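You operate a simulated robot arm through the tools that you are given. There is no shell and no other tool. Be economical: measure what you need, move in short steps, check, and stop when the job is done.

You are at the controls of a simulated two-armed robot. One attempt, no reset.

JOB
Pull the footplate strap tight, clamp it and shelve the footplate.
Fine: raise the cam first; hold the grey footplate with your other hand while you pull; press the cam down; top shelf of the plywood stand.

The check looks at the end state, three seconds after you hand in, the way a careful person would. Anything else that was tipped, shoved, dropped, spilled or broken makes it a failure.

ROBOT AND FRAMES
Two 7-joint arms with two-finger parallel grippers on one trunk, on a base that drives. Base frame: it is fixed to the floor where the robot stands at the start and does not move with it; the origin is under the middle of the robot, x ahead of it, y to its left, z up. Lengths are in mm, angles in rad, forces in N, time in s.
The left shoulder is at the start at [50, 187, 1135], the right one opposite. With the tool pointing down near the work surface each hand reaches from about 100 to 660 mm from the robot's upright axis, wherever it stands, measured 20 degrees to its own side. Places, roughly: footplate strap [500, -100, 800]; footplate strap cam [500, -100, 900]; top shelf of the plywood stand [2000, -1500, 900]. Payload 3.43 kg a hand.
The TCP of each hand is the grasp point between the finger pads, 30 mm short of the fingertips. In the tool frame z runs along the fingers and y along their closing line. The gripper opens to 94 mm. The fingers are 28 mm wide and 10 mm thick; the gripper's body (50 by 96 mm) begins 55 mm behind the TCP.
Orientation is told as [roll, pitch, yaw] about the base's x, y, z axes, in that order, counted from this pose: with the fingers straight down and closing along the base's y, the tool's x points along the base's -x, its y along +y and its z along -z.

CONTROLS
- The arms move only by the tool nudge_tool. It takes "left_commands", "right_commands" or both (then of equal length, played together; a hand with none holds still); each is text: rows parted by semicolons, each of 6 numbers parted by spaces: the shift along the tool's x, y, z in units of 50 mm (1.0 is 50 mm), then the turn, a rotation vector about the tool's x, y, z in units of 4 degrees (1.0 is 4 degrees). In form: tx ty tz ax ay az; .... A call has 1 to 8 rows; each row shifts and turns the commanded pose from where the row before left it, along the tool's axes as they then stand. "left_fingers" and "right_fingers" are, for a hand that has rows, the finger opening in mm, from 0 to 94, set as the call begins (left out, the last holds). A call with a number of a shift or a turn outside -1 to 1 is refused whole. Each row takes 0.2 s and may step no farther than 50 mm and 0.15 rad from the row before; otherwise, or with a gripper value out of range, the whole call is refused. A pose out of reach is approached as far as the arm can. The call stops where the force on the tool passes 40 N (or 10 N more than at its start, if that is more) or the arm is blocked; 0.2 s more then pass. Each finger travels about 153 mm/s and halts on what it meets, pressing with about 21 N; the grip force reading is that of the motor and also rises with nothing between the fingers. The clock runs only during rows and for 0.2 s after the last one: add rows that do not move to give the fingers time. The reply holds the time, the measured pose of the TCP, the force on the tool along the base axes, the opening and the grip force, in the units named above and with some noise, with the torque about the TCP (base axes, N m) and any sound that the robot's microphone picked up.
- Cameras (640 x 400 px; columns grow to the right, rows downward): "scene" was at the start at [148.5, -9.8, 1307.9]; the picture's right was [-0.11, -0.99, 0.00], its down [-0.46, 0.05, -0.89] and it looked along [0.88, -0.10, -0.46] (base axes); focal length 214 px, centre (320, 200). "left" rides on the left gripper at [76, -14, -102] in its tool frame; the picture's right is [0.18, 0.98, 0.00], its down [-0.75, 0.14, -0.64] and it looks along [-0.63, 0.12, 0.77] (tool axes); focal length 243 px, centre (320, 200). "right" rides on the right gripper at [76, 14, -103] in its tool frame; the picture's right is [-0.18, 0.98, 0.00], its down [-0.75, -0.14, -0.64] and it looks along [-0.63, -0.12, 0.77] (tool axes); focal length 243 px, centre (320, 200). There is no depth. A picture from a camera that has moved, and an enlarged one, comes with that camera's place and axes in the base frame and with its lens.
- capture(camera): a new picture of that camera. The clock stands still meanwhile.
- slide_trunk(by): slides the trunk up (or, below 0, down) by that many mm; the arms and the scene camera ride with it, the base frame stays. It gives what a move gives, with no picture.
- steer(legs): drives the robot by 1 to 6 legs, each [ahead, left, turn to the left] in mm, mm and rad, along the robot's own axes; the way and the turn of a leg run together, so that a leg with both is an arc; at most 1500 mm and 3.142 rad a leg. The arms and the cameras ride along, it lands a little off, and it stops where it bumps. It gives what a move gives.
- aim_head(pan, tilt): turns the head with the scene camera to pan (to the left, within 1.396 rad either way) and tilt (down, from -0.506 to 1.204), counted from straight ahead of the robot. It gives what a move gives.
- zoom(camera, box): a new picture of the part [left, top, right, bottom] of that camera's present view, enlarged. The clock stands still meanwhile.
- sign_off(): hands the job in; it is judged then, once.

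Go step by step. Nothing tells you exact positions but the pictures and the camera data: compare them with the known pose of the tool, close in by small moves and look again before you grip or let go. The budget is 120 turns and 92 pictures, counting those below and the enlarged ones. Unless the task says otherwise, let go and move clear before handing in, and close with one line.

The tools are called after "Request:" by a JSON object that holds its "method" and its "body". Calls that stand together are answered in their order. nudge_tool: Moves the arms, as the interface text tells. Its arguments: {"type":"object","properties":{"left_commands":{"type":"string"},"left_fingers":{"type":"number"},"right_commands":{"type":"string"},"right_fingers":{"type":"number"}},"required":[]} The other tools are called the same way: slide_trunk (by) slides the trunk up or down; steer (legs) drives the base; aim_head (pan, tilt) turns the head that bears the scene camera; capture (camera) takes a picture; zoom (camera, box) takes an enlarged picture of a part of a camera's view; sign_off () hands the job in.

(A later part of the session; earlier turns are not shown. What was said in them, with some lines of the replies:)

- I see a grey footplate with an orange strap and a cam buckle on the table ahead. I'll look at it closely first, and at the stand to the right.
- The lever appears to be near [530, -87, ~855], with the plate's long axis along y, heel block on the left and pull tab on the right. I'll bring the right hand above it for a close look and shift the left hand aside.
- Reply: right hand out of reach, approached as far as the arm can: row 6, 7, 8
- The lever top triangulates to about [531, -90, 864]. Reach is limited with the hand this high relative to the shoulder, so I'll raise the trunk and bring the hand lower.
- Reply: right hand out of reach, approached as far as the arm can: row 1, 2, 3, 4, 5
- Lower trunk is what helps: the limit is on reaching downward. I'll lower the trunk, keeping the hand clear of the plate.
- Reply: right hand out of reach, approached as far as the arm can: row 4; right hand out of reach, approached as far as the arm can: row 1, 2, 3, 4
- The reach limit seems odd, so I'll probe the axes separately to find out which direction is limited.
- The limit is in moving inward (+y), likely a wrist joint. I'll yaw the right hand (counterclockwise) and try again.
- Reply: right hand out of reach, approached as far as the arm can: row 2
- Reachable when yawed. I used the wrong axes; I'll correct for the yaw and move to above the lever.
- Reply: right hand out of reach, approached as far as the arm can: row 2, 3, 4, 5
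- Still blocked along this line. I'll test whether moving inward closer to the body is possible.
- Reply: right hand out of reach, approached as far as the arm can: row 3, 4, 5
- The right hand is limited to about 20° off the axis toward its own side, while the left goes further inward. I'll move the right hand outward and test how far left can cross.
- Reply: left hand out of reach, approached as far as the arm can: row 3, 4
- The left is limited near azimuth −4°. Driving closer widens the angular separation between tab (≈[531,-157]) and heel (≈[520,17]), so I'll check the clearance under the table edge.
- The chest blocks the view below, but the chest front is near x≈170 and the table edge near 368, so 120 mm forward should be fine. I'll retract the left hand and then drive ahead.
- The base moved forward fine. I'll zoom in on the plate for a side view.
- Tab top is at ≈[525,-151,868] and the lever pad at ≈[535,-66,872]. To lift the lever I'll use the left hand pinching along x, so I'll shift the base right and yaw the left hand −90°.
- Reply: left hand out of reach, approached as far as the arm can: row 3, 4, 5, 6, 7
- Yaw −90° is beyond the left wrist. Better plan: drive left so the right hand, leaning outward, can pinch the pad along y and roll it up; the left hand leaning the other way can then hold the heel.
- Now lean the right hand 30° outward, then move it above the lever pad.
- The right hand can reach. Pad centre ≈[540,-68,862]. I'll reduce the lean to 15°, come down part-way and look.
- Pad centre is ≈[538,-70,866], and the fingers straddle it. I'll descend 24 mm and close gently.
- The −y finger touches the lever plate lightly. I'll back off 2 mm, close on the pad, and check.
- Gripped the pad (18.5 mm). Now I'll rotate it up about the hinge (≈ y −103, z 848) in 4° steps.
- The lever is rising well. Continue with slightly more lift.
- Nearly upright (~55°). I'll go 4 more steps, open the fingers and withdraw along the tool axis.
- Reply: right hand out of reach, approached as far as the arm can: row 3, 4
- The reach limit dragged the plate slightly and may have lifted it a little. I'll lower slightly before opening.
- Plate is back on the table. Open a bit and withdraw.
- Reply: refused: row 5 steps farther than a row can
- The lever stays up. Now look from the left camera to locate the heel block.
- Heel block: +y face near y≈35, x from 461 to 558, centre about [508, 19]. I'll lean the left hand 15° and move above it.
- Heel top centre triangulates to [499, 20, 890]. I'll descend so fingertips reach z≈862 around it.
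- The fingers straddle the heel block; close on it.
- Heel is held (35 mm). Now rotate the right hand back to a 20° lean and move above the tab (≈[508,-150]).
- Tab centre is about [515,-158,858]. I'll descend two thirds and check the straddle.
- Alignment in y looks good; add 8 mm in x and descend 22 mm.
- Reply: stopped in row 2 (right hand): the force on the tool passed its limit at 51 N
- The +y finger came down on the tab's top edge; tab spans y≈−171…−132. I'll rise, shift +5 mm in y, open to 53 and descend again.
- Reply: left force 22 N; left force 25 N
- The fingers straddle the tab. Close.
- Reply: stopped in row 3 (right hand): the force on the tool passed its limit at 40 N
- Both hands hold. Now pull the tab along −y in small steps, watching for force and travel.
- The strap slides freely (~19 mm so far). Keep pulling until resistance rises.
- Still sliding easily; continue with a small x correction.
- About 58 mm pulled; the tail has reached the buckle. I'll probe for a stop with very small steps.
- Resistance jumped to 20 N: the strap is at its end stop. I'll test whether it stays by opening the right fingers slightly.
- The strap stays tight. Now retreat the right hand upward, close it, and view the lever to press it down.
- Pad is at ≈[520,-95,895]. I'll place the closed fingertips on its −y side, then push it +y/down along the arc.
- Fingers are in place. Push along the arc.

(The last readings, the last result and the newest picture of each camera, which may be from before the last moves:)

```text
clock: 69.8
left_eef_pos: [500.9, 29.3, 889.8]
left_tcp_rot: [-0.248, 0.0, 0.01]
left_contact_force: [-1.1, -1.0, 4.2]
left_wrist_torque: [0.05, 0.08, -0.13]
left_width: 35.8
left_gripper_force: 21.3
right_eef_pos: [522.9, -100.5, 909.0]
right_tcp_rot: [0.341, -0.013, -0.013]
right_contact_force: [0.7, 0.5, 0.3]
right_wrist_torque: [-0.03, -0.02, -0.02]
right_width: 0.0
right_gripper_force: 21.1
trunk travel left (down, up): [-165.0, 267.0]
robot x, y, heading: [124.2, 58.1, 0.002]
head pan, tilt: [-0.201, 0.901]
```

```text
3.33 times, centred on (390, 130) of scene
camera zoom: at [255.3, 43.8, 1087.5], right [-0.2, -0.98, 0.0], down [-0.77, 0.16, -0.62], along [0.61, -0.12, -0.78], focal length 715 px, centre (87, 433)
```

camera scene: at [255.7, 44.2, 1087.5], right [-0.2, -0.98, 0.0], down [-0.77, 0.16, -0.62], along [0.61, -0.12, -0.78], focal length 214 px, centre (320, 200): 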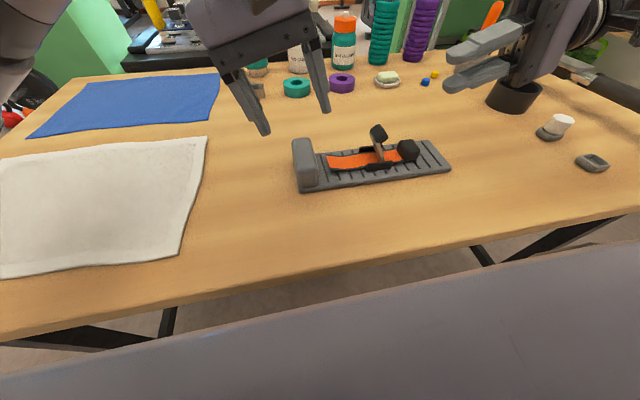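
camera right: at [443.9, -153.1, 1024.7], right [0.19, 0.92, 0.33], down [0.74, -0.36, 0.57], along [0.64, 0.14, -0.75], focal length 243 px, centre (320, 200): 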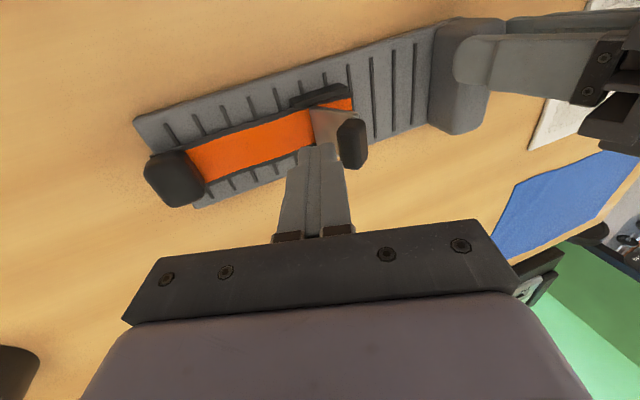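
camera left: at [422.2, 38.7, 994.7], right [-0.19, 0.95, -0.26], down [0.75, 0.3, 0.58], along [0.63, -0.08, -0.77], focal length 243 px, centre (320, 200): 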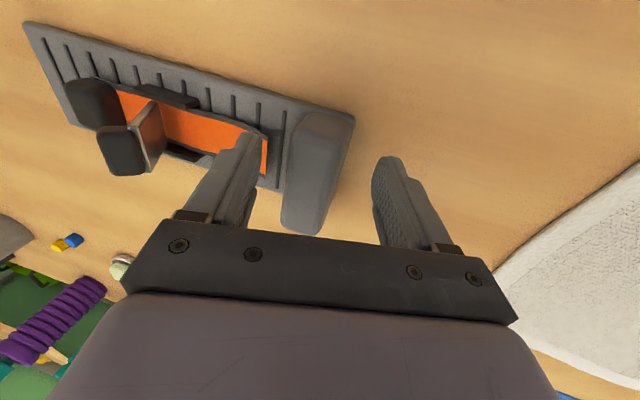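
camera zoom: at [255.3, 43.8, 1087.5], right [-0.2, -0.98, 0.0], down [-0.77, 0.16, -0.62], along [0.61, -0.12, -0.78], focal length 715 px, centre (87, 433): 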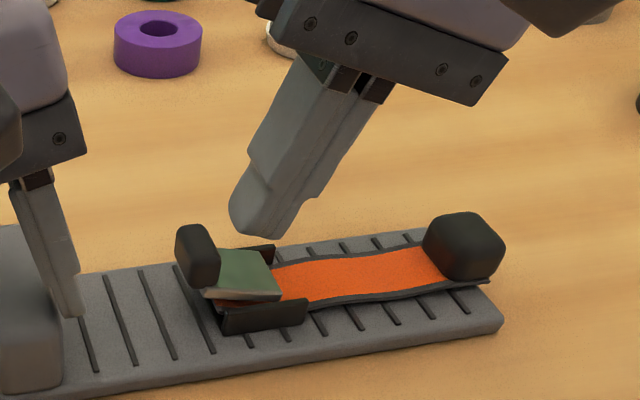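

The lever dropped down. I'll now press it firmly at its pad to make sure it's clamped.

Request:
{"method": "nudge_tool", "body": {"right_commands": "0 0.08 -0.226 0 0 0;-0.03 0.226 0.08 0 0 0;0 0.226 0.08 0 0 0"}}

Request:
{"method": "nudge_tool", "body": {"right_commands": "0 -0.03 0.075 0 0 0;0 -0.03 0.075 0 0 0;0 -0.03 0.075 0 0 0;0 -0.03 0.075 0 0 0;0 -0.03 0.075 0 0 0"}}

Request:
{"method": "zoom", "body": {"camera": "scene", "box": [310, 70, 470, 190]}}

```text
clock: 70.5
left_eef_pos: [499.9, 30.8, 890.1]
left_tcp_rot: [-0.248, -0.002, 0.009]
left_contact_force: [-1.4, -0.5, 4.9]
left_wrist_torque: [0.04, 0.1, -0.18]
left_width: 36.1
left_gripper_force: 21.4
right_eef_pos: [523.7, -76.4, 922.1]
right_tcp_rot: [0.343, -0.012, -0.01]
right_contact_force: [-0.2, -0.3, 0.1]
right_wrist_torque: [-0.04, 0.03, -0.01]
right_width: 0.0
right_gripper_force: 21.1
trunk travel left (down, up): [-165.0, 267.0]
robot x, y, heading: [125.1, 56.2, -0.004]
head pan, tilt: [-0.201, 0.901]
```

```text
clock: 71.8
left_eef_pos: [499.6, 30.1, 891.9]
left_tcp_rot: [-0.247, 0.0, 0.012]
left_contact_force: [7.8, -3.1, -2.5]
left_wrist_torque: [0.21, 0.14, -0.38]
left_width: 35.6
left_gripper_force: 21.2
right_eef_pos: [524.3, -76.4, 907.2]
right_tcp_rot: [0.347, -0.022, -0.014]
right_contact_force: [-7.4, -6.2, 35.2]
right_wrist_torque: [-0.1, 0.52, 0.03]
right_width: 0.0
right_gripper_force: 21.3
trunk travel left (down, up): [-165.0, 267.0]
robot x, y, heading: [122.1, 58.9, -0.003]
head pan, tilt: [-0.201, 0.901]
```

```text
3.33 times, centred on (390, 130) of scene
camera zoom: at [254.1, 43.5, 1088.3], right [-0.2, -0.98, 0.0], down [-0.77, 0.16, -0.62], along [0.61, -0.12, -0.78], focal length 715 px, centre (87, 433)
```

zoom: 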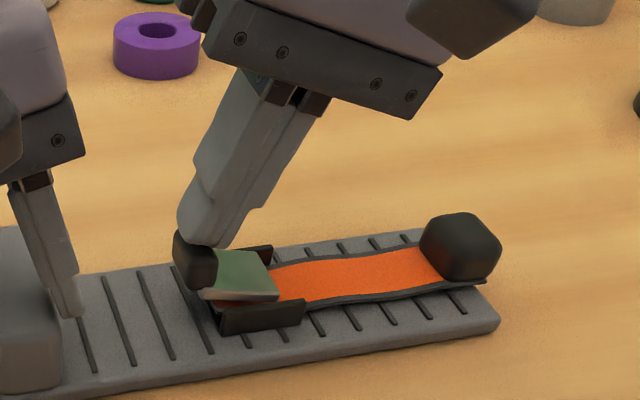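

Request:
{"method": "nudge_tool", "body": {"right_commands": "0 -0.015 0.04 0 0 0;0 -0.015 0.04 0 0 0;0 0 0 0 0 0"}}

Request:
{"method": "nudge_tool", "body": {"right_commands": "0 0.15 -0.42 0 0 0;0 0.15 -0.42 0 0 0;0 -0.4 -0.6 0 0 0;0 -0.4 -0.6 0 0 0"}}

Request:
{"method": "zoom", "body": {"camera": "scene", "box": [310, 90, 470, 190]}}

```text
clock: 72.1
left_eef_pos: [499.9, 30.2, 891.3]
left_tcp_rot: [-0.246, -0.004, 0.012]
left_contact_force: [-0.6, 2.6, 7.5]
left_wrist_torque: [0.29, 0.17, -0.05]
left_width: 35.9
left_gripper_force: 20.9
right_eef_pos: [525.0, -74.7, 907.7]
right_tcp_rot: [0.348, -0.023, -0.015]
right_contact_force: [-5.5, -6.7, 12.5]
right_wrist_torque: [-0.12, 0.32, 0.08]
right_width: 0.0
right_gripper_force: 20.6
trunk travel left (down, up): [-165.0, 267.0]
robot x, y, heading: [126.3, 55.7, -0.005]
head pan, tilt: [-0.201, 0.901]
stopped in row 1 (right hand): the force on the tool passed its limit at 49 N (the readings are from after the stop); the commanded pose is now the measured one
```

```text
clock: 73.1
left_eef_pos: [500.1, 30.4, 890.4]
left_tcp_rot: [-0.248, -0.005, 0.012]
left_contact_force: [-4.0, 0.6, 17.4]
left_wrist_torque: [0.25, -0.03, -0.23]
left_width: 35.8
left_gripper_force: 20.6
right_eef_pos: [521.5, -134.5, 994.2]
right_tcp_rot: [0.35, -0.021, -0.014]
right_contact_force: [-0.3, -1.4, 1.2]
right_wrist_torque: [-0.02, -0.01, -0.04]
right_width: 0.1
right_gripper_force: 21.2
trunk travel left (down, up): [-165.0, 267.0]
robot x, y, heading: [124.8, 59.9, -0.004]
head pan, tilt: [-0.201, 0.901]
```

```text
4.00 times, centred on (390, 140) of scene
camera zoom: at [254.5, 43.8, 1087.8], right [-0.2, -0.98, 0.0], down [-0.77, 0.16, -0.62], along [0.61, -0.12, -0.78], focal length 858 px, centre (40, 440)
```

zoom: 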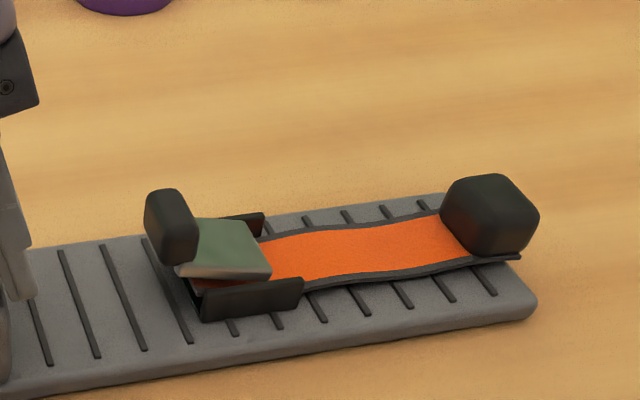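

Lever is down and firm. Before carrying, look at the destination stand.

Request:
{"method": "aim_head", "body": {"pan": -0.7, "tilt": 0.25}}

Request:
{"method": "capture", "body": {"camera": "scene"}}

```text
clock: 74.1
left_eef_pos: [502.1, 30.2, 890.8]
left_tcp_rot: [-0.247, -0.003, 0.012]
left_contact_force: [-3.7, -0.4, 20.3]
left_wrist_torque: [0.12, -0.03, -0.14]
left_width: 36.1
left_gripper_force: 20.8
right_eef_pos: [521.6, -134.3, 992.7]
right_tcp_rot: [0.349, -0.019, -0.014]
right_contact_force: [0.2, -0.3, 0.6]
right_wrist_torque: [-0.03, -0.02, -0.02]
right_width: 0.1
right_gripper_force: 21.1
trunk travel left (down, up): [-165.0, 267.0]
robot x, y, heading: [126.8, 59.1, 0.002]
head pan, tilt: [-0.7, 0.25]
```

```text
36 pictures are left
camera scene: at [251.8, -1.4, 1144.7], right [-0.64, -0.76, 0.0], down [-0.19, 0.16, -0.97], along [0.74, -0.62, -0.25], focal length 214 px, centre (320, 200)
```

scene: 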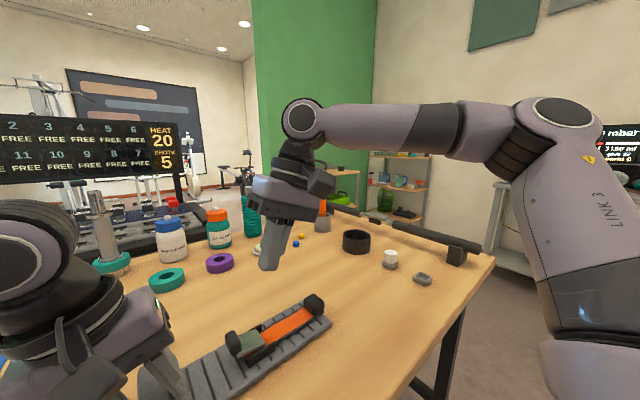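

The stand is beyond the table on the right. For a stable two-handed carry, I'll re-grip the tab with the right hand, reversing my earlier exit path.

Request:
{"method": "nudge_tool", "body": {"right_commands": "0.04 -0.87 -0.1 0 0 0;0.04 -0.87 -0.1 0 0 0;0.03 -0.86 -0.09 0 0 0;0 0 0.6 0 0 0", "right_fingers": 56}}

Request:
{"method": "aim_head", "body": {"pan": -0.3, "tilt": 0.9}}

Request:
{"method": "zoom", "body": {"camera": "scene", "box": [210, 60, 450, 210]}}

```text
clock: 75.1
left_eef_pos: [501.1, 30.4, 890.3]
left_tcp_rot: [-0.245, 0.0, 0.013]
left_contact_force: [-2.2, -0.8, 18.1]
left_wrist_torque: [0.03, -0.01, -0.16]
left_width: 35.6
left_gripper_force: 20.7
right_eef_pos: [517.5, -250.7, 934.2]
right_tcp_rot: [0.348, -0.022, -0.014]
right_contact_force: [-0.1, 1.2, 0.4]
right_wrist_torque: [0.0, 0.04, 0.01]
right_width: 56.0
right_gripper_force: 0.0
trunk travel left (down, up): [-165.0, 267.0]
robot x, y, heading: [127.2, 62.0, -0.004]
head pan, tilt: [-0.7, 0.25]
```

```text
clock: 76.2
left_eef_pos: [501.7, 29.2, 889.7]
left_tcp_rot: [-0.247, -0.001, 0.012]
left_contact_force: [-1.4, -1.7, 18.2]
left_wrist_torque: [0.06, -0.02, -0.14]
left_width: 36.1
left_gripper_force: 20.9
right_eef_pos: [517.3, -250.2, 934.0]
right_tcp_rot: [0.349, -0.02, -0.016]
right_contact_force: [0.2, 0.4, 0.2]
right_wrist_torque: [0.01, 0.0, 0.0]
right_width: 56.1
right_gripper_force: 0.1
trunk travel left (down, up): [-165.0, 267.0]
robot x, y, heading: [123.5, 56.9, 0.001]
head pan, tilt: [-0.3, 0.901]
```

```text
2.67 times, centred on (330, 135) of scene
camera zoom: at [252.8, 36.2, 1087.8], right [-0.3, -0.95, 0.0], down [-0.75, 0.23, -0.62], along [0.59, -0.18, -0.78], focal length 572 px, centre (293, 373)
```

zoom: 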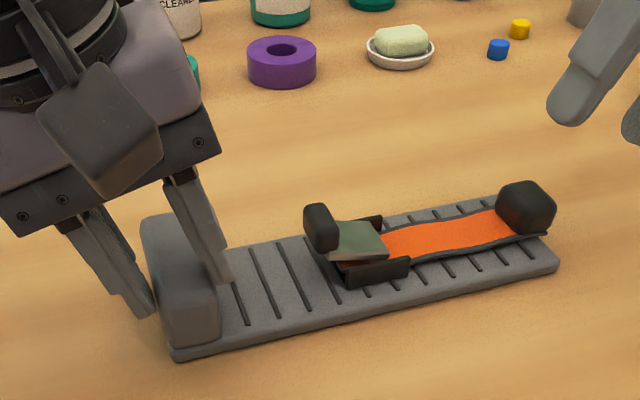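

Request:
{"method": "nudge_tool", "body": {"right_commands": "0.01 0 0.4 0 0 0;0.01 0 0.4 0 0 0;0 0 0.38 0 0 0"}}

Request:
{"method": "zoom", "body": {"camera": "scene", "box": [310, 90, 470, 190]}}

```text
clock: 77.0
left_eef_pos: [501.9, 29.7, 889.2]
left_tcp_rot: [-0.245, -0.002, 0.013]
left_contact_force: [-1.7, -2.6, 17.1]
left_wrist_torque: [0.04, 0.03, -0.13]
left_width: 36.1
left_gripper_force: 21.0
right_eef_pos: [517.7, -230.8, 877.5]
right_tcp_rot: [0.349, -0.022, -0.014]
right_contact_force: [-0.1, -0.7, 0.3]
right_wrist_torque: [-0.02, 0.0, 0.0]
right_width: 56.1
right_gripper_force: 0.0
trunk travel left (down, up): [-165.0, 267.0]
robot x, y, heading: [124.0, 63.0, -0.005]
head pan, tilt: [-0.3, 0.901]
```

```text
4.00 times, centred on (390, 140) of scene
camera zoom: at [252.8, 36.3, 1087.8], right [-0.3, -0.95, 0.0], down [-0.75, 0.23, -0.62], along [0.59, -0.18, -0.78], focal length 858 px, centre (40, 440)
```

zoom: 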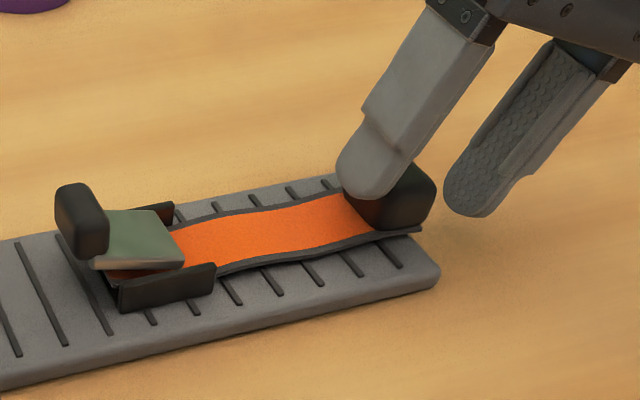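

Nearly centred; shift 4 mm +y and close on the tab.

Request:
{"method": "nudge_tool", "body": {"right_commands": "0 0.08 0.03 0 0 0;0 0 0 0 0 0"}}

Request:
{"method": "nudge_tool", "body": {"right_commands": "0 0 0 0 0 0;0 0 0 0 0 0", "right_fingers": 0}}

```text
clock: 77.5
left_eef_pos: [500.7, 30.3, 890.6]
left_tcp_rot: [-0.247, -0.002, 0.014]
left_contact_force: [-1.0, -1.8, 17.0]
left_wrist_torque: [0.03, 0.01, -0.16]
left_width: 36.2
left_gripper_force: 20.8
right_eef_pos: [516.5, -225.6, 878.7]
right_tcp_rot: [0.35, -0.021, -0.012]
right_contact_force: [0.1, 0.7, -0.9]
right_wrist_torque: [-0.03, -0.01, -0.01]
right_width: 55.8
right_gripper_force: 0.1
trunk travel left (down, up): [-165.0, 267.0]
robot x, y, heading: [128.0, 55.9, -0.002]
head pan, tilt: [-0.3, 0.901]
```

```text
clock: 78.2
left_eef_pos: [500.9, 31.4, 889.2]
left_tcp_rot: [-0.243, -0.001, 0.012]
left_contact_force: [-1.9, 7.7, 18.8]
left_wrist_torque: [0.35, -0.04, -0.39]
left_width: 36.2
left_gripper_force: 20.9
right_eef_pos: [517.0, -226.7, 876.8]
right_tcp_rot: [0.345, -0.02, -0.014]
right_contact_force: [0.7, -9.6, 0.0]
right_wrist_torque: [-0.57, -0.15, 0.42]
right_width: 33.3
right_gripper_force: 21.6
trunk travel left (down, up): [-165.0, 267.0]
robot x, y, heading: [126.5, 56.9, -0.002]
head pan, tilt: [-0.3, 0.901]
```

Gripped both ends. Relax a millimetre of squeeze, then lift 25 mm with the trunk and check.

Request:
{"method": "nudge_tool", "body": {"right_commands": "0 -0.025 -0.009 0 0 0;0 0 0 0 0 0"}}

Request:
{"method": "slide_trunk", "body": {"by": 25}}

Request:
{"method": "capture", "body": {"camera": "scene"}}

```text
clock: 78.8
left_eef_pos: [500.7, 30.8, 890.1]
left_tcp_rot: [-0.246, -0.001, 0.011]
left_contact_force: [-2.0, 6.2, 17.6]
left_wrist_torque: [0.37, -0.15, -0.34]
left_width: 36.0
left_gripper_force: 21.3
right_eef_pos: [516.4, -228.0, 877.2]
right_tcp_rot: [0.349, -0.02, -0.012]
right_contact_force: [-0.9, -4.4, -0.5]
right_wrist_torque: [-0.48, 0.05, 0.49]
right_width: 33.7
right_gripper_force: 21.3
trunk travel left (down, up): [-165.0, 267.0]
robot x, y, heading: [125.5, 58.6, -0.003]
head pan, tilt: [-0.3, 0.901]
```

```text
clock: 79.5
left_eef_pos: [502.5, 30.8, 912.7]
left_tcp_rot: [-0.244, 0.003, 0.013]
left_contact_force: [1.6, 2.7, -2.9]
left_wrist_torque: [0.49, 0.21, -0.12]
left_width: 36.1
left_gripper_force: 21.8
right_eef_pos: [518.8, -226.9, 901.8]
right_tcp_rot: [0.35, -0.022, -0.014]
right_contact_force: [-1.2, -2.6, 0.1]
right_wrist_torque: [0.0, -0.11, 0.59]
right_width: 33.6
right_gripper_force: 20.4
trunk travel left (down, up): [-190.0, 242.0]
robot x, y, heading: [124.8, 63.0, -0.002]
head pan, tilt: [-0.3, 0.901]
```

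```text
33 pictures are left
camera scene: at [254.1, 36.3, 1112.5], right [-0.3, -0.95, 0.0], down [-0.75, 0.23, -0.62], along [0.59, -0.18, -0.78], focal length 214 px, centre (320, 200)
```

scene: 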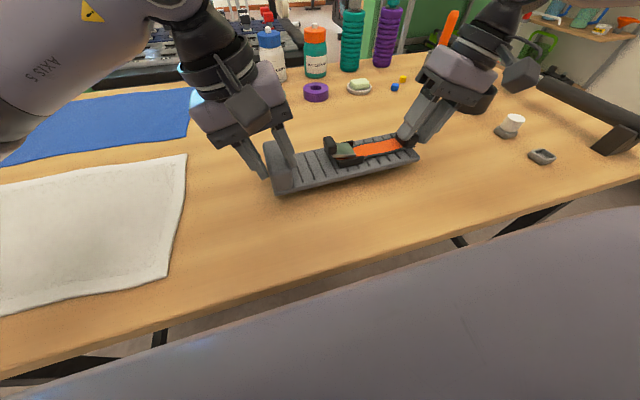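

Request:
{"method": "slide_trunk", "body": {"by": 100}}

Request:
{"method": "zoom", "body": {"camera": "scene", "box": [180, 40, 500, 240]}}

```text
clock: 80.8
left_eef_pos: [501.3, 31.6, 1014.1]
left_tcp_rot: [-0.245, -0.001, 0.012]
left_contact_force: [2.5, 0.3, -2.4]
left_wrist_torque: [0.28, 0.17, 0.18]
left_width: 36.1
left_gripper_force: 21.3
right_eef_pos: [517.7, -227.9, 1002.3]
right_tcp_rot: [0.348, -0.02, -0.012]
right_contact_force: [-2.1, -0.5, 0.1]
right_wrist_torque: [-0.1, -0.11, 0.34]
right_width: 33.6
right_gripper_force: 21.3
trunk travel left (down, up): [-290.0, 142.0]
robot x, y, heading: [122.7, 61.0, 0.005]
head pan, tilt: [-0.3, 0.901]
```

```text
2.00 times, centred on (340, 140) of scene
camera zoom: at [254.1, 36.3, 1212.5], right [-0.3, -0.95, 0.0], down [-0.75, 0.23, -0.62], along [0.59, -0.18, -0.78], focal length 429 px, centre (280, 320)
```

zoom: 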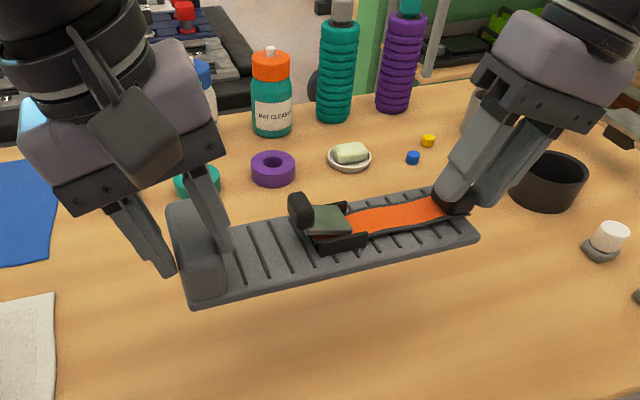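

Held level by both hands. Raise a bit more, back away from the table, and look toward the stand.

Request:
{"method": "slide_trunk", "body": {"by": 60}}

Request:
{"method": "steer", "body": {"legs": [[-480, 0, 0]]}}

Request:
{"method": "aim_head", "body": {"pan": -0.75, "tilt": 0.25}}

Request:
{"method": "capture", "body": {"camera": "scene"}}

```text
clock: 81.8
left_eef_pos: [502.2, 30.3, 1074.1]
left_tcp_rot: [-0.245, 0.0, 0.012]
left_contact_force: [2.7, -0.5, -0.5]
left_wrist_torque: [0.15, -0.05, -0.01]
left_width: 35.8
left_gripper_force: 21.5
right_eef_pos: [517.8, -227.8, 1061.1]
right_tcp_rot: [0.349, -0.018, -0.014]
right_contact_force: [-1.8, 1.2, -2.1]
right_wrist_torque: [-0.36, 0.13, 0.56]
right_width: 33.2
right_gripper_force: 20.7
trunk travel left (down, up): [-350.0, 82.0]
robot x, y, heading: [129.3, 57.3, -0.002]
head pan, tilt: [-0.3, 0.901]
```

```text
clock: 84.6
left_eef_pos: [22.4, 32.3, 1074.2]
left_tcp_rot: [-0.247, 0.001, 0.016]
left_contact_force: [2.1, -0.7, -2.5]
left_wrist_torque: [0.24, 0.0, 0.3]
left_width: 35.9
left_gripper_force: 20.6
right_eef_pos: [39.2, -225.4, 1061.6]
right_tcp_rot: [0.349, -0.022, -0.012]
right_contact_force: [-3.1, 0.5, -1.3]
right_wrist_torque: [-0.2, 0.02, 0.42]
right_width: 33.3
right_gripper_force: 21.3
trunk travel left (down, up): [-350.0, 82.0]
robot x, y, heading: [-356.3, 59.4, 0.004]
head pan, tilt: [-0.3, 0.901]
```

```text
clock: 85.7
left_eef_pos: [24.4, 32.6, 1074.1]
left_tcp_rot: [-0.244, 0.001, 0.016]
left_contact_force: [2.0, 0.5, -2.1]
left_wrist_torque: [0.26, 0.07, -0.22]
left_width: 36.2
left_gripper_force: 20.9
right_eef_pos: [39.5, -226.1, 1063.5]
right_tcp_rot: [0.346, -0.02, -0.01]
right_contact_force: [-2.2, -0.3, -0.2]
right_wrist_torque: [-0.24, -0.04, 0.56]
right_width: 33.3
right_gripper_force: 21.2
trunk travel left (down, up): [-350.0, 82.0]
robot x, y, heading: [-356.2, 58.5, 0.003]
head pan, tilt: [-0.75, 0.25]
```

```text
31 pictures are left
camera scene: at [-228.6, -4.6, 1329.4], right [-0.68, -0.73, 0.0], down [-0.18, 0.17, -0.97], along [0.71, -0.66, -0.25], focal length 214 px, centre (320, 200)
```

scene: 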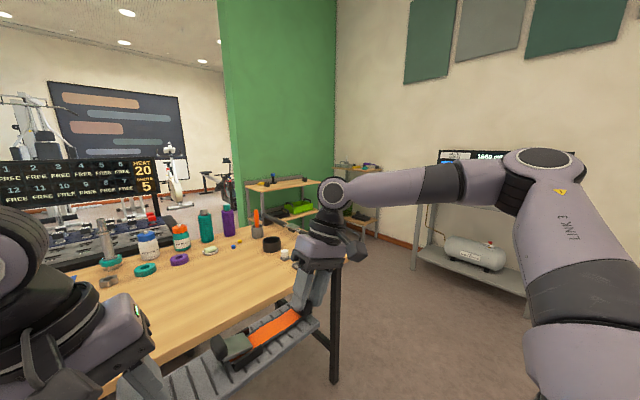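

The floor to the right is clear. Strafe right 1000 mm and look at the stand directly.

Request:
{"method": "steer", "body": {"legs": [[0, -1050, 0]]}}

Request:
{"method": "aim_head", "body": {"pan": -0.25, "tilt": 0.2}}

Request:
{"method": "capture", "body": {"camera": "scene"}}

```text
clock: 95.1
left_eef_pos: [23.8, -1004.4, 1074.3]
left_tcp_rot: [-0.246, 0.0, 0.015]
left_contact_force: [3.0, 0.8, -1.7]
left_wrist_torque: [0.2, 0.0, 0.18]
left_width: 36.0
left_gripper_force: 20.9
right_eef_pos: [39.2, -1261.4, 1063.5]
right_tcp_rot: [0.35, -0.018, -0.011]
right_contact_force: [-3.1, -0.1, -1.1]
right_wrist_torque: [-0.25, 0.02, 0.44]
right_width: 32.8
right_gripper_force: 20.8
trunk travel left (down, up): [-350.0, 82.0]
robot x, y, heading: [-353.0, -976.8, -0.005]
head pan, tilt: [-0.75, 0.25]
```

```text
clock: 96.0
left_eef_pos: [23.7, -1004.1, 1073.7]
left_tcp_rot: [-0.245, -0.001, 0.013]
left_contact_force: [1.5, -0.5, -2.2]
left_wrist_torque: [0.28, 0.05, -0.23]
left_width: 36.0
left_gripper_force: 21.0
right_eef_pos: [40.6, -1262.3, 1062.4]
right_tcp_rot: [0.348, -0.019, -0.011]
right_contact_force: [-1.3, 0.3, -1.1]
right_wrist_torque: [-0.27, -0.05, 0.58]
right_width: 33.2
right_gripper_force: 20.9
trunk travel left (down, up): [-350.0, 82.0]
robot x, y, heading: [-356.0, -973.6, 0.003]
head pan, tilt: [-0.25, 0.201]
```

```text
30 pictures are left
camera scene: at [-206.4, -999.2, 1334.1], right [-0.25, -0.97, 0.0], down [-0.19, 0.05, -0.98], along [0.95, -0.24, -0.2], focal length 214 px, centre (320, 200)
```

scene: 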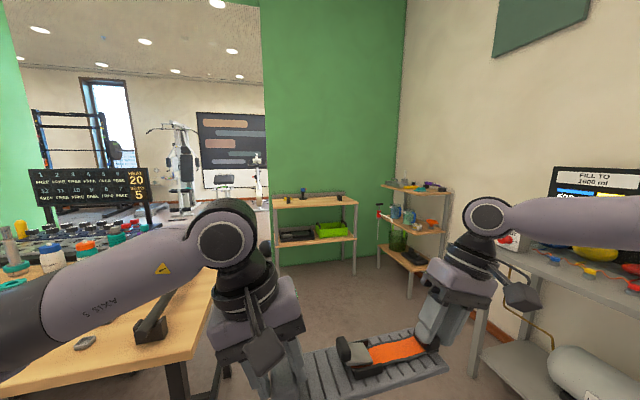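

The stand at px (315,200), directly ahead against the green wall, is the target. Zoom in on it.

Request:
{"method": "zoom", "body": {"camera": "scene", "box": [250, 170, 380, 290]}}

```text
3.33 times, centred on (315, 230) of scene
camera zoom: at [-206.4, -999.2, 1334.1], right [-0.25, -0.97, 0.0], down [-0.19, 0.05, -0.98], along [0.95, -0.24, -0.2], focal length 715 px, centre (337, 100)
```

zoom: 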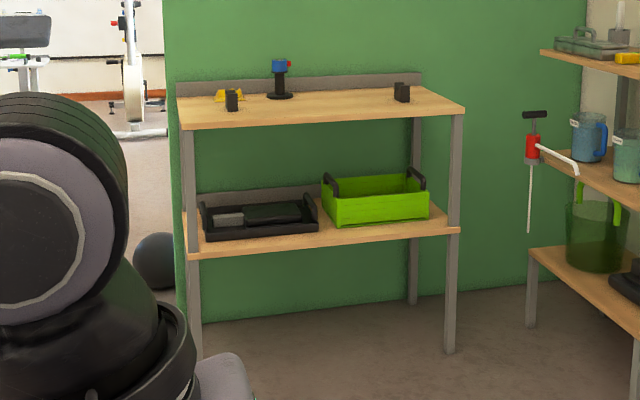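

Target spot: top shelf front middle, between the two dark pegs (y≈-1480). Strafe to y≈-1330 and drive ahead part-way.

Request:
{"method": "steer", "body": {"legs": [[0, -360, 0], [1000, 0, 0]]}}

Request:
{"method": "aim_head", "body": {"pan": -0.1, "tilt": 0.35}}

Request:
{"method": "capture", "body": {"camera": "scene"}}

```text
clock: 104.4
left_eef_pos: [1010.7, -1369.2, 1074.2]
left_tcp_rot: [-0.244, 0.0, 0.005]
left_contact_force: [1.9, 0.4, -1.7]
left_wrist_torque: [0.21, 0.03, -0.01]
left_width: 35.8
left_gripper_force: 21.1
right_eef_pos: [1024.6, -1627.3, 1063.0]
right_tcp_rot: [0.349, -0.021, -0.02]
right_contact_force: [-2.6, -1.1, -1.4]
right_wrist_torque: [-0.23, -0.01, 0.48]
right_width: 32.8
right_gripper_force: 21.4
trunk travel left (down, up): [-350.0, 82.0]
robot x, y, heading: [627.9, -1340.2, -0.007]
head pan, tilt: [-0.25, 0.201]
```

```text
clock: 105.1
left_eef_pos: [1010.4, -1369.9, 1073.5]
left_tcp_rot: [-0.244, 0.0, 0.007]
left_contact_force: [1.5, -0.1, -1.4]
left_wrist_torque: [0.23, 0.07, -0.09]
left_width: 35.9
left_gripper_force: 20.8
right_eef_pos: [1024.4, -1627.8, 1062.2]
right_tcp_rot: [0.347, -0.019, -0.018]
right_contact_force: [-1.8, 0.5, -1.3]
right_wrist_torque: [-0.21, -0.04, 0.53]
right_width: 32.6
right_gripper_force: 21.0
trunk travel left (down, up): [-350.0, 82.0]
robot x, y, heading: [628.8, -1342.1, -0.011]
head pan, tilt: [-0.099, 0.351]
```

```text
28 pictures are left
camera scene: at [782.9, -1349.3, 1320.1], right [-0.11, -0.99, 0.0], down [-0.34, 0.04, -0.94], along [0.93, -0.1, -0.34], focal length 214 px, centre (320, 200)
```

scene: 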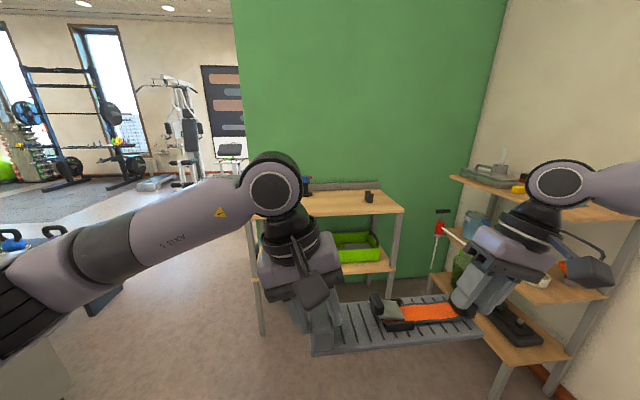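

Triangulated: top shelf at z≈842, front edge x≈1863, y from −1051 to −1950; pegs sit back at x≥2040. Drive ahead 700 mm and recheck.

Request:
{"method": "steer", "body": {"legs": [[700, 0, 0.009]]}}

Request:
{"method": "aim_head", "body": {"pan": -0.2, "tilt": 0.6}}

Request:
{"method": "capture", "body": {"camera": "scene"}}

```text
clock: 109.0
left_eef_pos: [1714.0, -1366.1, 1073.9]
left_tcp_rot: [-0.244, -0.001, 0.02]
left_contact_force: [1.0, 0.9, -1.7]
left_wrist_torque: [0.18, 0.09, -0.16]
left_width: 35.9
left_gripper_force: 21.4
right_eef_pos: [1731.3, -1623.3, 1062.1]
right_tcp_rot: [0.349, -0.018, -0.006]
right_contact_force: [-1.5, -0.3, -1.5]
right_wrist_torque: [-0.24, -0.01, 0.5]
right_width: 32.7
right_gripper_force: 20.9
trunk travel left (down, up): [-350.0, 82.0]
robot x, y, heading: [1334.5, -1341.5, 0.005]
head pan, tilt: [-0.099, 0.351]
```

```text
clock: 109.8
left_eef_pos: [1714.3, -1365.0, 1074.2]
left_tcp_rot: [-0.244, -0.001, 0.019]
left_contact_force: [1.1, 0.6, -1.6]
left_wrist_torque: [0.24, 0.12, -0.3]
left_width: 35.7
left_gripper_force: 21.2
right_eef_pos: [1731.6, -1623.7, 1062.0]
right_tcp_rot: [0.348, -0.02, -0.007]
right_contact_force: [-1.3, 0.5, -1.4]
right_wrist_torque: [-0.21, -0.05, 0.59]
right_width: 32.5
right_gripper_force: 21.2
trunk travel left (down, up): [-350.0, 82.0]
robot x, y, heading: [1337.0, -1342.3, 0.003]
head pan, tilt: [-0.201, 0.6]
```

```text
27 pictures are left
camera scene: at [1480.7, -1356.5, 1297.4], right [-0.19, -0.98, 0.0], down [-0.55, 0.11, -0.83], along [0.81, -0.16, -0.56], focal length 214 px, centre (320, 200)
```

scene: 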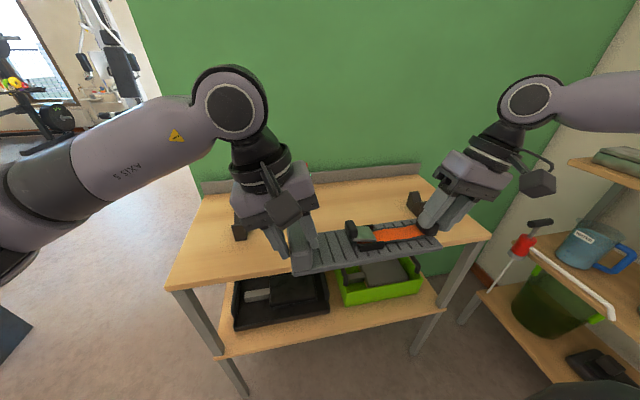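

Front edge x≈1845 and shelf z≈842 are confirmed, and the spot is free. Drive 140 mm more, keeping clearance to the lower shelf, then extend both arms together.

Request:
{"method": "steer", "body": {"legs": [[140, 0, 0]]}}

Request:
{"method": "nudge_tool", "body": {"left_commands": "-0.2 -0.004 0 0 0 0;-0.2 -0.004 0 0 0 0;-0.2 -0.004 0 0 0 0;-0.2 -0.004 0 0 0 0", "right_commands": "-0.2 0.001 0 0 0 0;-0.2 0.001 0 0 0 0;-0.2 0.001 0 0 0 0;-0.2 0.001 0 0 0 0"}}

Request:
{"method": "capture", "body": {"camera": "scene"}}

```text
clock: 111.1
left_eef_pos: [1854.3, -1365.1, 1073.8]
left_tcp_rot: [-0.245, -0.001, 0.02]
left_contact_force: [0.8, 0.5, -1.9]
left_wrist_torque: [0.14, 0.12, -0.23]
left_width: 35.7
left_gripper_force: 20.6
right_eef_pos: [1871.6, -1623.0, 1061.6]
right_tcp_rot: [0.349, -0.021, -0.006]
right_contact_force: [-1.4, -0.4, -1.3]
right_wrist_torque: [-0.21, 0.03, 0.49]
right_width: 32.4
right_gripper_force: 20.5
trunk travel left (down, up): [-350.0, 82.0]
robot x, y, heading: [1473.2, -1341.6, 0.001]
head pan, tilt: [-0.201, 0.6]
```

```text
clock: 112.1
left_eef_pos: [1894.0, -1364.6, 1072.6]
left_tcp_rot: [-0.244, -0.001, 0.02]
left_contact_force: [0.6, 3.0, -0.3]
left_wrist_torque: [0.05, 0.0, -0.35]
left_width: 35.9
left_gripper_force: 20.9
right_eef_pos: [1910.5, -1622.7, 1063.0]
right_tcp_rot: [0.346, -0.017, -0.008]
right_contact_force: [0.0, -2.6, -3.4]
right_wrist_torque: [-0.5, 0.03, 0.57]
right_width: 32.6
right_gripper_force: 21.3
trunk travel left (down, up): [-350.0, 82.0]
robot x, y, heading: [1473.8, -1336.8, 0.003]
head pan, tilt: [-0.201, 0.6]
```

```text
26 pictures are left
camera scene: at [1620.0, -1355.9, 1297.2], right [-0.19, -0.98, 0.0], down [-0.55, 0.11, -0.82], along [0.81, -0.16, -0.57], focal length 214 px, centre (320, 200)
```

scene: 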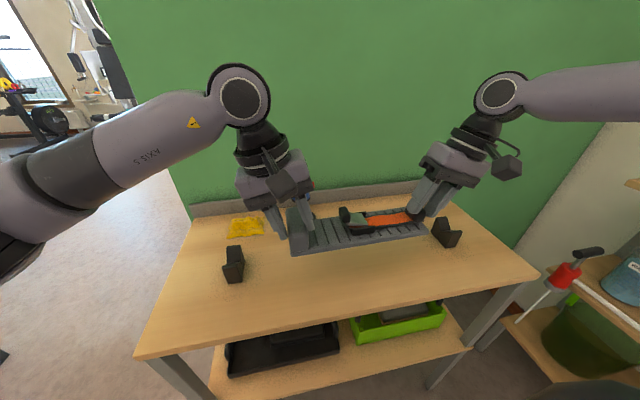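

Front edge x≈1841; plate centre now ≈1902. Extend another 45 mm, then lower with the trunk.

Request:
{"method": "nudge_tool", "body": {"left_commands": "-0.225 -0.004 0 0 0 0;-0.225 -0.004 0 0 0 0;-0.225 -0.004 0 0 0 0;-0.225 -0.004 0 0 0 0", "right_commands": "-0.225 0.0 0.002 0 0 0;-0.225 0.0 0.002 0 0 0;-0.225 0.0 0.002 0 0 0;-0.225 0 0.002 0 0 0"}}

Request:
{"method": "slide_trunk", "body": {"by": -110}}

Request:
{"method": "capture", "body": {"camera": "scene"}}

```text
clock: 113.1
left_eef_pos: [1938.5, -1363.8, 1074.5]
left_tcp_rot: [-0.244, 0.0, 0.02]
left_contact_force: [1.3, 1.8, -1.9]
left_wrist_torque: [0.28, -0.03, 0.13]
left_width: 35.3
left_gripper_force: 20.5
right_eef_pos: [1956.3, -1623.1, 1063.5]
right_tcp_rot: [0.348, -0.019, -0.006]
right_contact_force: [-1.7, -2.3, -2.2]
right_wrist_torque: [-0.31, 0.08, 0.41]
right_width: 32.7
right_gripper_force: 20.9
trunk travel left (down, up): [-350.0, 82.0]
robot x, y, heading: [1474.9, -1338.8, 0.002]
head pan, tilt: [-0.201, 0.6]
```

```text
clock: 114.5
left_eef_pos: [1937.8, -1365.2, 964.6]
left_tcp_rot: [-0.245, 0.0, 0.02]
left_contact_force: [2.8, 1.7, -2.6]
left_wrist_torque: [0.4, 0.0, 0.32]
left_width: 35.7
left_gripper_force: 21.0
right_eef_pos: [1955.5, -1623.2, 953.6]
right_tcp_rot: [0.347, -0.019, -0.009]
right_contact_force: [-3.2, -2.2, -1.3]
right_wrist_torque: [-0.22, -0.01, 0.52]
right_width: 32.6
right_gripper_force: 20.8
trunk travel left (down, up): [-240.0, 192.0]
robot x, y, heading: [1478.3, -1336.1, 0.006]
head pan, tilt: [-0.201, 0.6]
```

```text
25 pictures are left
camera scene: at [1619.6, -1355.9, 1187.4], right [-0.19, -0.98, 0.0], down [-0.55, 0.11, -0.82], along [0.81, -0.16, -0.57], focal length 214 px, centre (320, 200)
```

scene: 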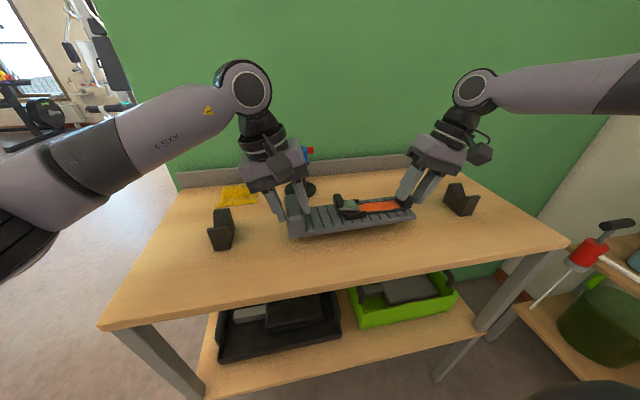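

The spot is clear. Lower further in small steps and watch for contact.

Request:
{"method": "slide_trunk", "body": {"by": -30}}

Request:
{"method": "zoom", "body": {"camera": "scene", "box": [200, 120, 500, 300]}}

```text
clock: 115.3
left_eef_pos: [1938.0, -1365.0, 935.9]
left_tcp_rot: [-0.243, 0.0, 0.02]
left_contact_force: [1.9, 0.8, -2.9]
left_wrist_torque: [0.24, -0.02, 0.23]
left_width: 35.9
left_gripper_force: 21.4
right_eef_pos: [1955.6, -1624.1, 923.1]
right_tcp_rot: [0.349, -0.018, -0.007]
right_contact_force: [-3.1, -2.0, -1.2]
right_wrist_torque: [-0.26, 0.0, 0.48]
right_width: 32.3
right_gripper_force: 20.5
trunk travel left (down, up): [-210.0, 222.0]
robot x, y, heading: [1474.2, -1340.8, 0.006]
head pan, tilt: [-0.201, 0.6]
```

```text
2.13 times, centred on (350, 210) of scene
camera zoom: at [1619.6, -1355.9, 1157.3], right [-0.19, -0.98, 0.0], down [-0.55, 0.11, -0.83], along [0.81, -0.16, -0.56], focal length 458 px, centre (256, 179)
```

zoom: 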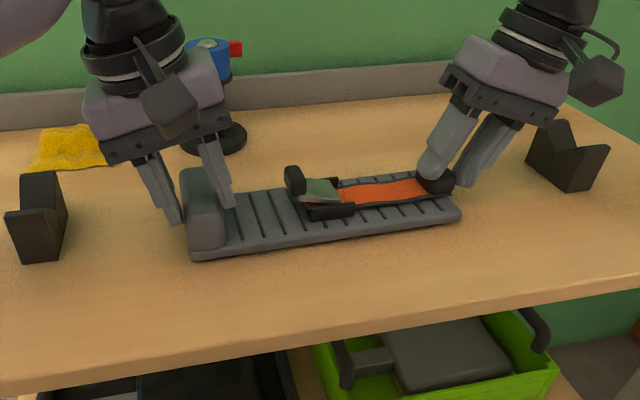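

Request:
{"method": "slide_trunk", "body": {"by": -10}}

Request:
{"method": "slide_trunk", "body": {"by": -6}}

Request:
{"method": "slide_trunk", "body": {"by": -4}}

```text
clock: 115.8
left_eef_pos: [1936.8, -1365.3, 931.0]
left_tcp_rot: [-0.251, -0.009, 0.019]
left_contact_force: [7.9, 2.9, 25.3]
left_wrist_torque: [0.12, 0.12, 0.02]
left_width: 36.5
left_gripper_force: 21.3
right_eef_pos: [1954.7, -1622.8, 919.6]
right_tcp_rot: [0.35, -0.032, -0.008]
right_contact_force: [-2.3, -9.5, 23.1]
right_wrist_torque: [-0.36, -0.05, 0.5]
right_width: 32.5
right_gripper_force: 20.7
trunk travel left (down, up): [-200.0, 232.0]
robot x, y, heading: [1474.2, -1339.9, 0.007]
head pan, tilt: [-0.201, 0.6]
```

```text
clock: 116.2
left_eef_pos: [1937.7, -1364.4, 928.3]
left_tcp_rot: [-0.251, -0.008, 0.018]
left_contact_force: [-1.0, 3.3, 9.2]
left_wrist_torque: [0.31, 0.36, -0.01]
left_width: 36.6
left_gripper_force: 20.6
right_eef_pos: [1956.7, -1622.6, 918.9]
right_tcp_rot: [0.353, -0.035, -0.009]
right_contact_force: [-4.1, -3.2, 11.3]
right_wrist_torque: [-0.31, 0.42, 0.48]
right_width: 32.7
right_gripper_force: 20.7
trunk travel left (down, up): [-198.0, 233.0]
robot x, y, heading: [1473.5, -1342.4, 0.008]
head pan, tilt: [-0.201, 0.6]
stopped: the force on the tool passed its limit at 44 N (the readings are from after the stop); the commanded pose is now the measured one
```

```text
clock: 116.8
left_eef_pos: [1937.1, -1365.4, 926.7]
left_tcp_rot: [-0.255, -0.014, 0.022]
left_contact_force: [5.6, 3.5, 25.3]
left_wrist_torque: [0.23, 0.11, -0.04]
left_width: 37.5
left_gripper_force: 20.7
right_eef_pos: [1956.3, -1622.7, 918.3]
right_tcp_rot: [0.353, -0.045, -0.01]
right_contact_force: [-5.0, -9.2, 34.0]
right_wrist_torque: [-0.25, -0.04, 0.52]
right_width: 32.7
right_gripper_force: 20.9
trunk travel left (down, up): [-194.0, 237.0]
robot x, y, heading: [1474.5, -1341.5, 0.004]
head pan, tilt: [-0.201, 0.6]
```

Contact on both sides: the plate rests on the shelf. Ease up slightly and check before releasing.

Request:
{"method": "slide_trunk", "body": {"by": 4}}

Request:
{"method": "zoom", "body": {"camera": "scene", "box": [220, 120, 460, 270]}}

```text
clock: 117.3
left_eef_pos: [1937.2, -1366.1, 925.9]
left_tcp_rot: [-0.249, -0.005, 0.021]
left_contact_force: [3.6, 0.0, 10.6]
left_wrist_torque: [0.24, -0.5, -0.04]
left_width: 37.1
left_gripper_force: 21.3
right_eef_pos: [1956.5, -1622.8, 918.1]
right_tcp_rot: [0.351, -0.035, -0.007]
right_contact_force: [-0.5, -3.4, 22.1]
right_wrist_torque: [0.07, -0.52, 0.5]
right_width: 32.8
right_gripper_force: 21.0
trunk travel left (down, up): [-198.0, 233.0]
robot x, y, heading: [1476.0, -1338.6, 0.009]
head pan, tilt: [-0.201, 0.6]
```

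```text
2.67 times, centred on (340, 195) of scene
camera zoom: at [1617.5, -1355.5, 1145.7], right [-0.19, -0.98, 0.0], down [-0.55, 0.11, -0.83], along [0.81, -0.16, -0.56], focal length 572 px, centre (267, 213)
```

zoom: 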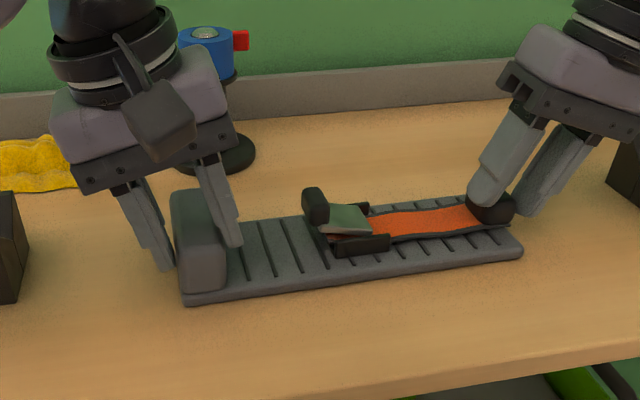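

Resting on the shelf. Open both hands and withdraw along the tool axes.

Request:
{"method": "nudge_tool", "body": {"left_commands": "0 0 0 0 0 0;0 0 0 0 0 0;0 0 0 0 0 0", "left_fingers": 56, "right_commands": "0 0 0 0 0 0;0 0 0 0 0 0;0 0 0 0 0 0", "right_fingers": 52}}

Request:
{"method": "zoom", "body": {"camera": "scene", "box": [220, 120, 460, 270]}}

```text
clock: 118.1
left_eef_pos: [1938.1, -1366.4, 927.0]
left_tcp_rot: [-0.249, -0.004, 0.022]
left_contact_force: [-0.3, 0.4, -0.1]
left_wrist_torque: [0.02, 0.02, 0.02]
left_width: 56.1
left_gripper_force: 0.0
right_eef_pos: [1957.2, -1624.1, 916.2]
right_tcp_rot: [0.352, -0.032, -0.012]
right_contact_force: [-1.1, -0.2, -0.1]
right_wrist_torque: [-0.02, 0.01, 0.0]
right_width: 52.0
right_gripper_force: 0.0
trunk travel left (down, up): [-198.0, 233.0]
robot x, y, heading: [1474.2, -1340.4, 0.005]
head pan, tilt: [-0.201, 0.6]
```

```text
2.67 times, centred on (340, 195) of scene
camera zoom: at [1619.6, -1356.1, 1145.5], right [-0.19, -0.98, 0.0], down [-0.55, 0.11, -0.83], along [0.81, -0.16, -0.56], focal length 572 px, centre (267, 213)
```

zoom: 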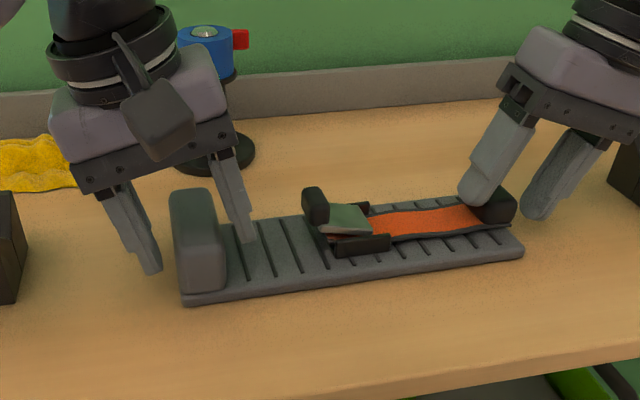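

Request:
{"method": "nudge_tool", "body": {"left_commands": "0 0 -0.4 0 0 0;0 0 -0.8 0 0 0;0 0 -0.8 0 0 0;0 0 -0.6 0 0 0", "right_commands": "0 0 -0.4 0 0 0;0 0 -0.8 0 0 0;0 0 -0.8 0 0 0;0 0 -0.6 0 0 0"}}

Request:
{"method": "zoom", "body": {"camera": "scene", "box": [220, 120, 460, 270]}}

```text
clock: 119.1
left_eef_pos: [1937.8, -1334.1, 1052.9]
left_tcp_rot: [-0.252, -0.003, 0.02]
left_contact_force: [-0.6, -0.1, 0.7]
left_wrist_torque: [-0.01, -0.01, 0.0]
left_width: 56.0
left_gripper_force: 0.0
right_eef_pos: [1953.5, -1668.1, 1038.9]
right_tcp_rot: [0.353, -0.033, -0.01]
right_contact_force: [-0.6, -0.5, -1.0]
right_wrist_torque: [0.03, 0.0, 0.0]
right_width: 52.2
right_gripper_force: 0.0
trunk travel left (down, up): [-198.0, 233.0]
robot x, y, heading: [1476.1, -1339.5, 0.007]
head pan, tilt: [-0.201, 0.6]
```

```text
2.67 times, centred on (340, 195) of scene
camera zoom: at [1619.4, -1356.1, 1145.5], right [-0.2, -0.98, 0.0], down [-0.55, 0.11, -0.83], along [0.81, -0.16, -0.56], focal length 572 px, centre (267, 213)
```

zoom: 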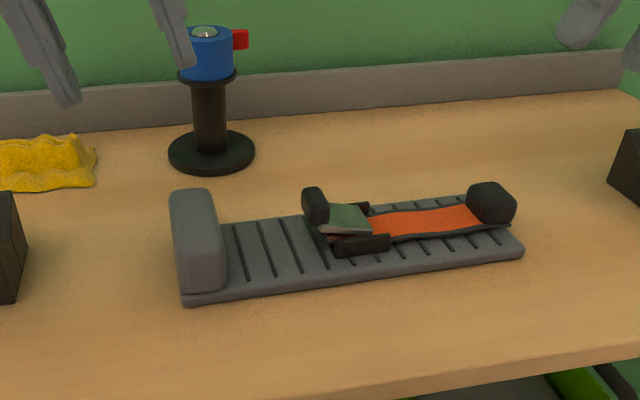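

The footplate stands on the top shelf, strap tight and cam down. Back away clear.

Request:
{"method": "steer", "body": {"legs": [[-300, 0, 0]]}}

Request:
{"method": "zoom", "body": {"camera": "scene", "box": [220, 100, 460, 250]}}

```text
clock: 121.1
left_eef_pos: [1636.1, -1335.0, 1052.6]
left_tcp_rot: [-0.251, -0.004, 0.021]
left_contact_force: [-0.8, -0.1, 0.2]
left_wrist_torque: [0.0, 0.03, -0.03]
left_width: 56.1
left_gripper_force: 0.0
right_eef_pos: [1652.4, -1668.2, 1038.4]
right_tcp_rot: [0.352, -0.031, -0.009]
right_contact_force: [1.2, -0.6, 0.8]
right_wrist_torque: [0.0, 0.01, 0.02]
right_width: 51.6
right_gripper_force: 0.1
trunk travel left (down, up): [-198.0, 233.0]
robot x, y, heading: [1175.2, -1337.1, 0.006]
head pan, tilt: [-0.201, 0.6]
```

```text
2.67 times, centred on (340, 175) of scene
camera zoom: at [1319.1, -1357.4, 1145.6], right [-0.2, -0.98, 0.0], down [-0.55, 0.11, -0.83], along [0.81, -0.16, -0.56], focal length 572 px, centre (267, 267)
```

zoom: 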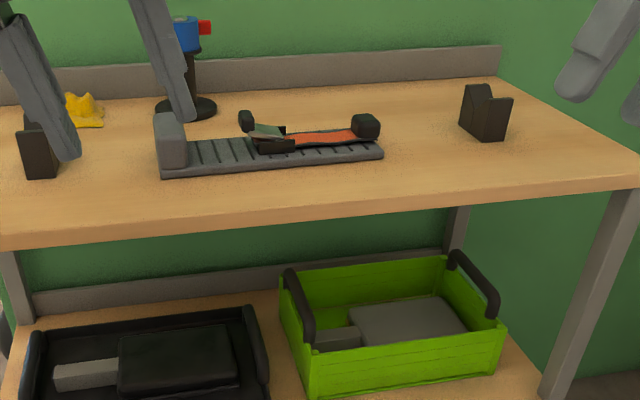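

Request:
{"method": "zoom", "body": {"camera": "scene", "box": [275, 135, 367, 170]}}

```text
6.96 times, centred on (321, 152) of scene
camera zoom: at [1319.1, -1357.4, 1145.6], right [-0.2, -0.98, 0.0], down [-0.55, 0.11, -0.83], along [0.81, -0.16, -0.56], focal length 1492 px, centre (313, 530)
```

zoom: 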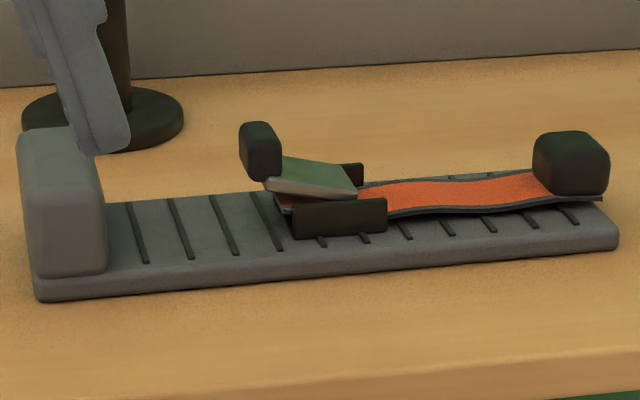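

The footplate is stable on the top shelf, the strap is at its stop, and the cam lies at the same closed angle it started with. Nothing else was disturbed and both hands are clear, so I'll hand in.

Request:
{"method": "sign_off", "body": {}}

```text
The job is handed in.
```

The footplate strap is pulled to its end stop, the cam is pressed down, and the footplate is on the top shelf of the plywood stand. Both hands are clear, and I saw nothing else disturbed. I didn't tug-test the clamp: the cam lies at its starting angle and didn't move under a press of about 49 N.
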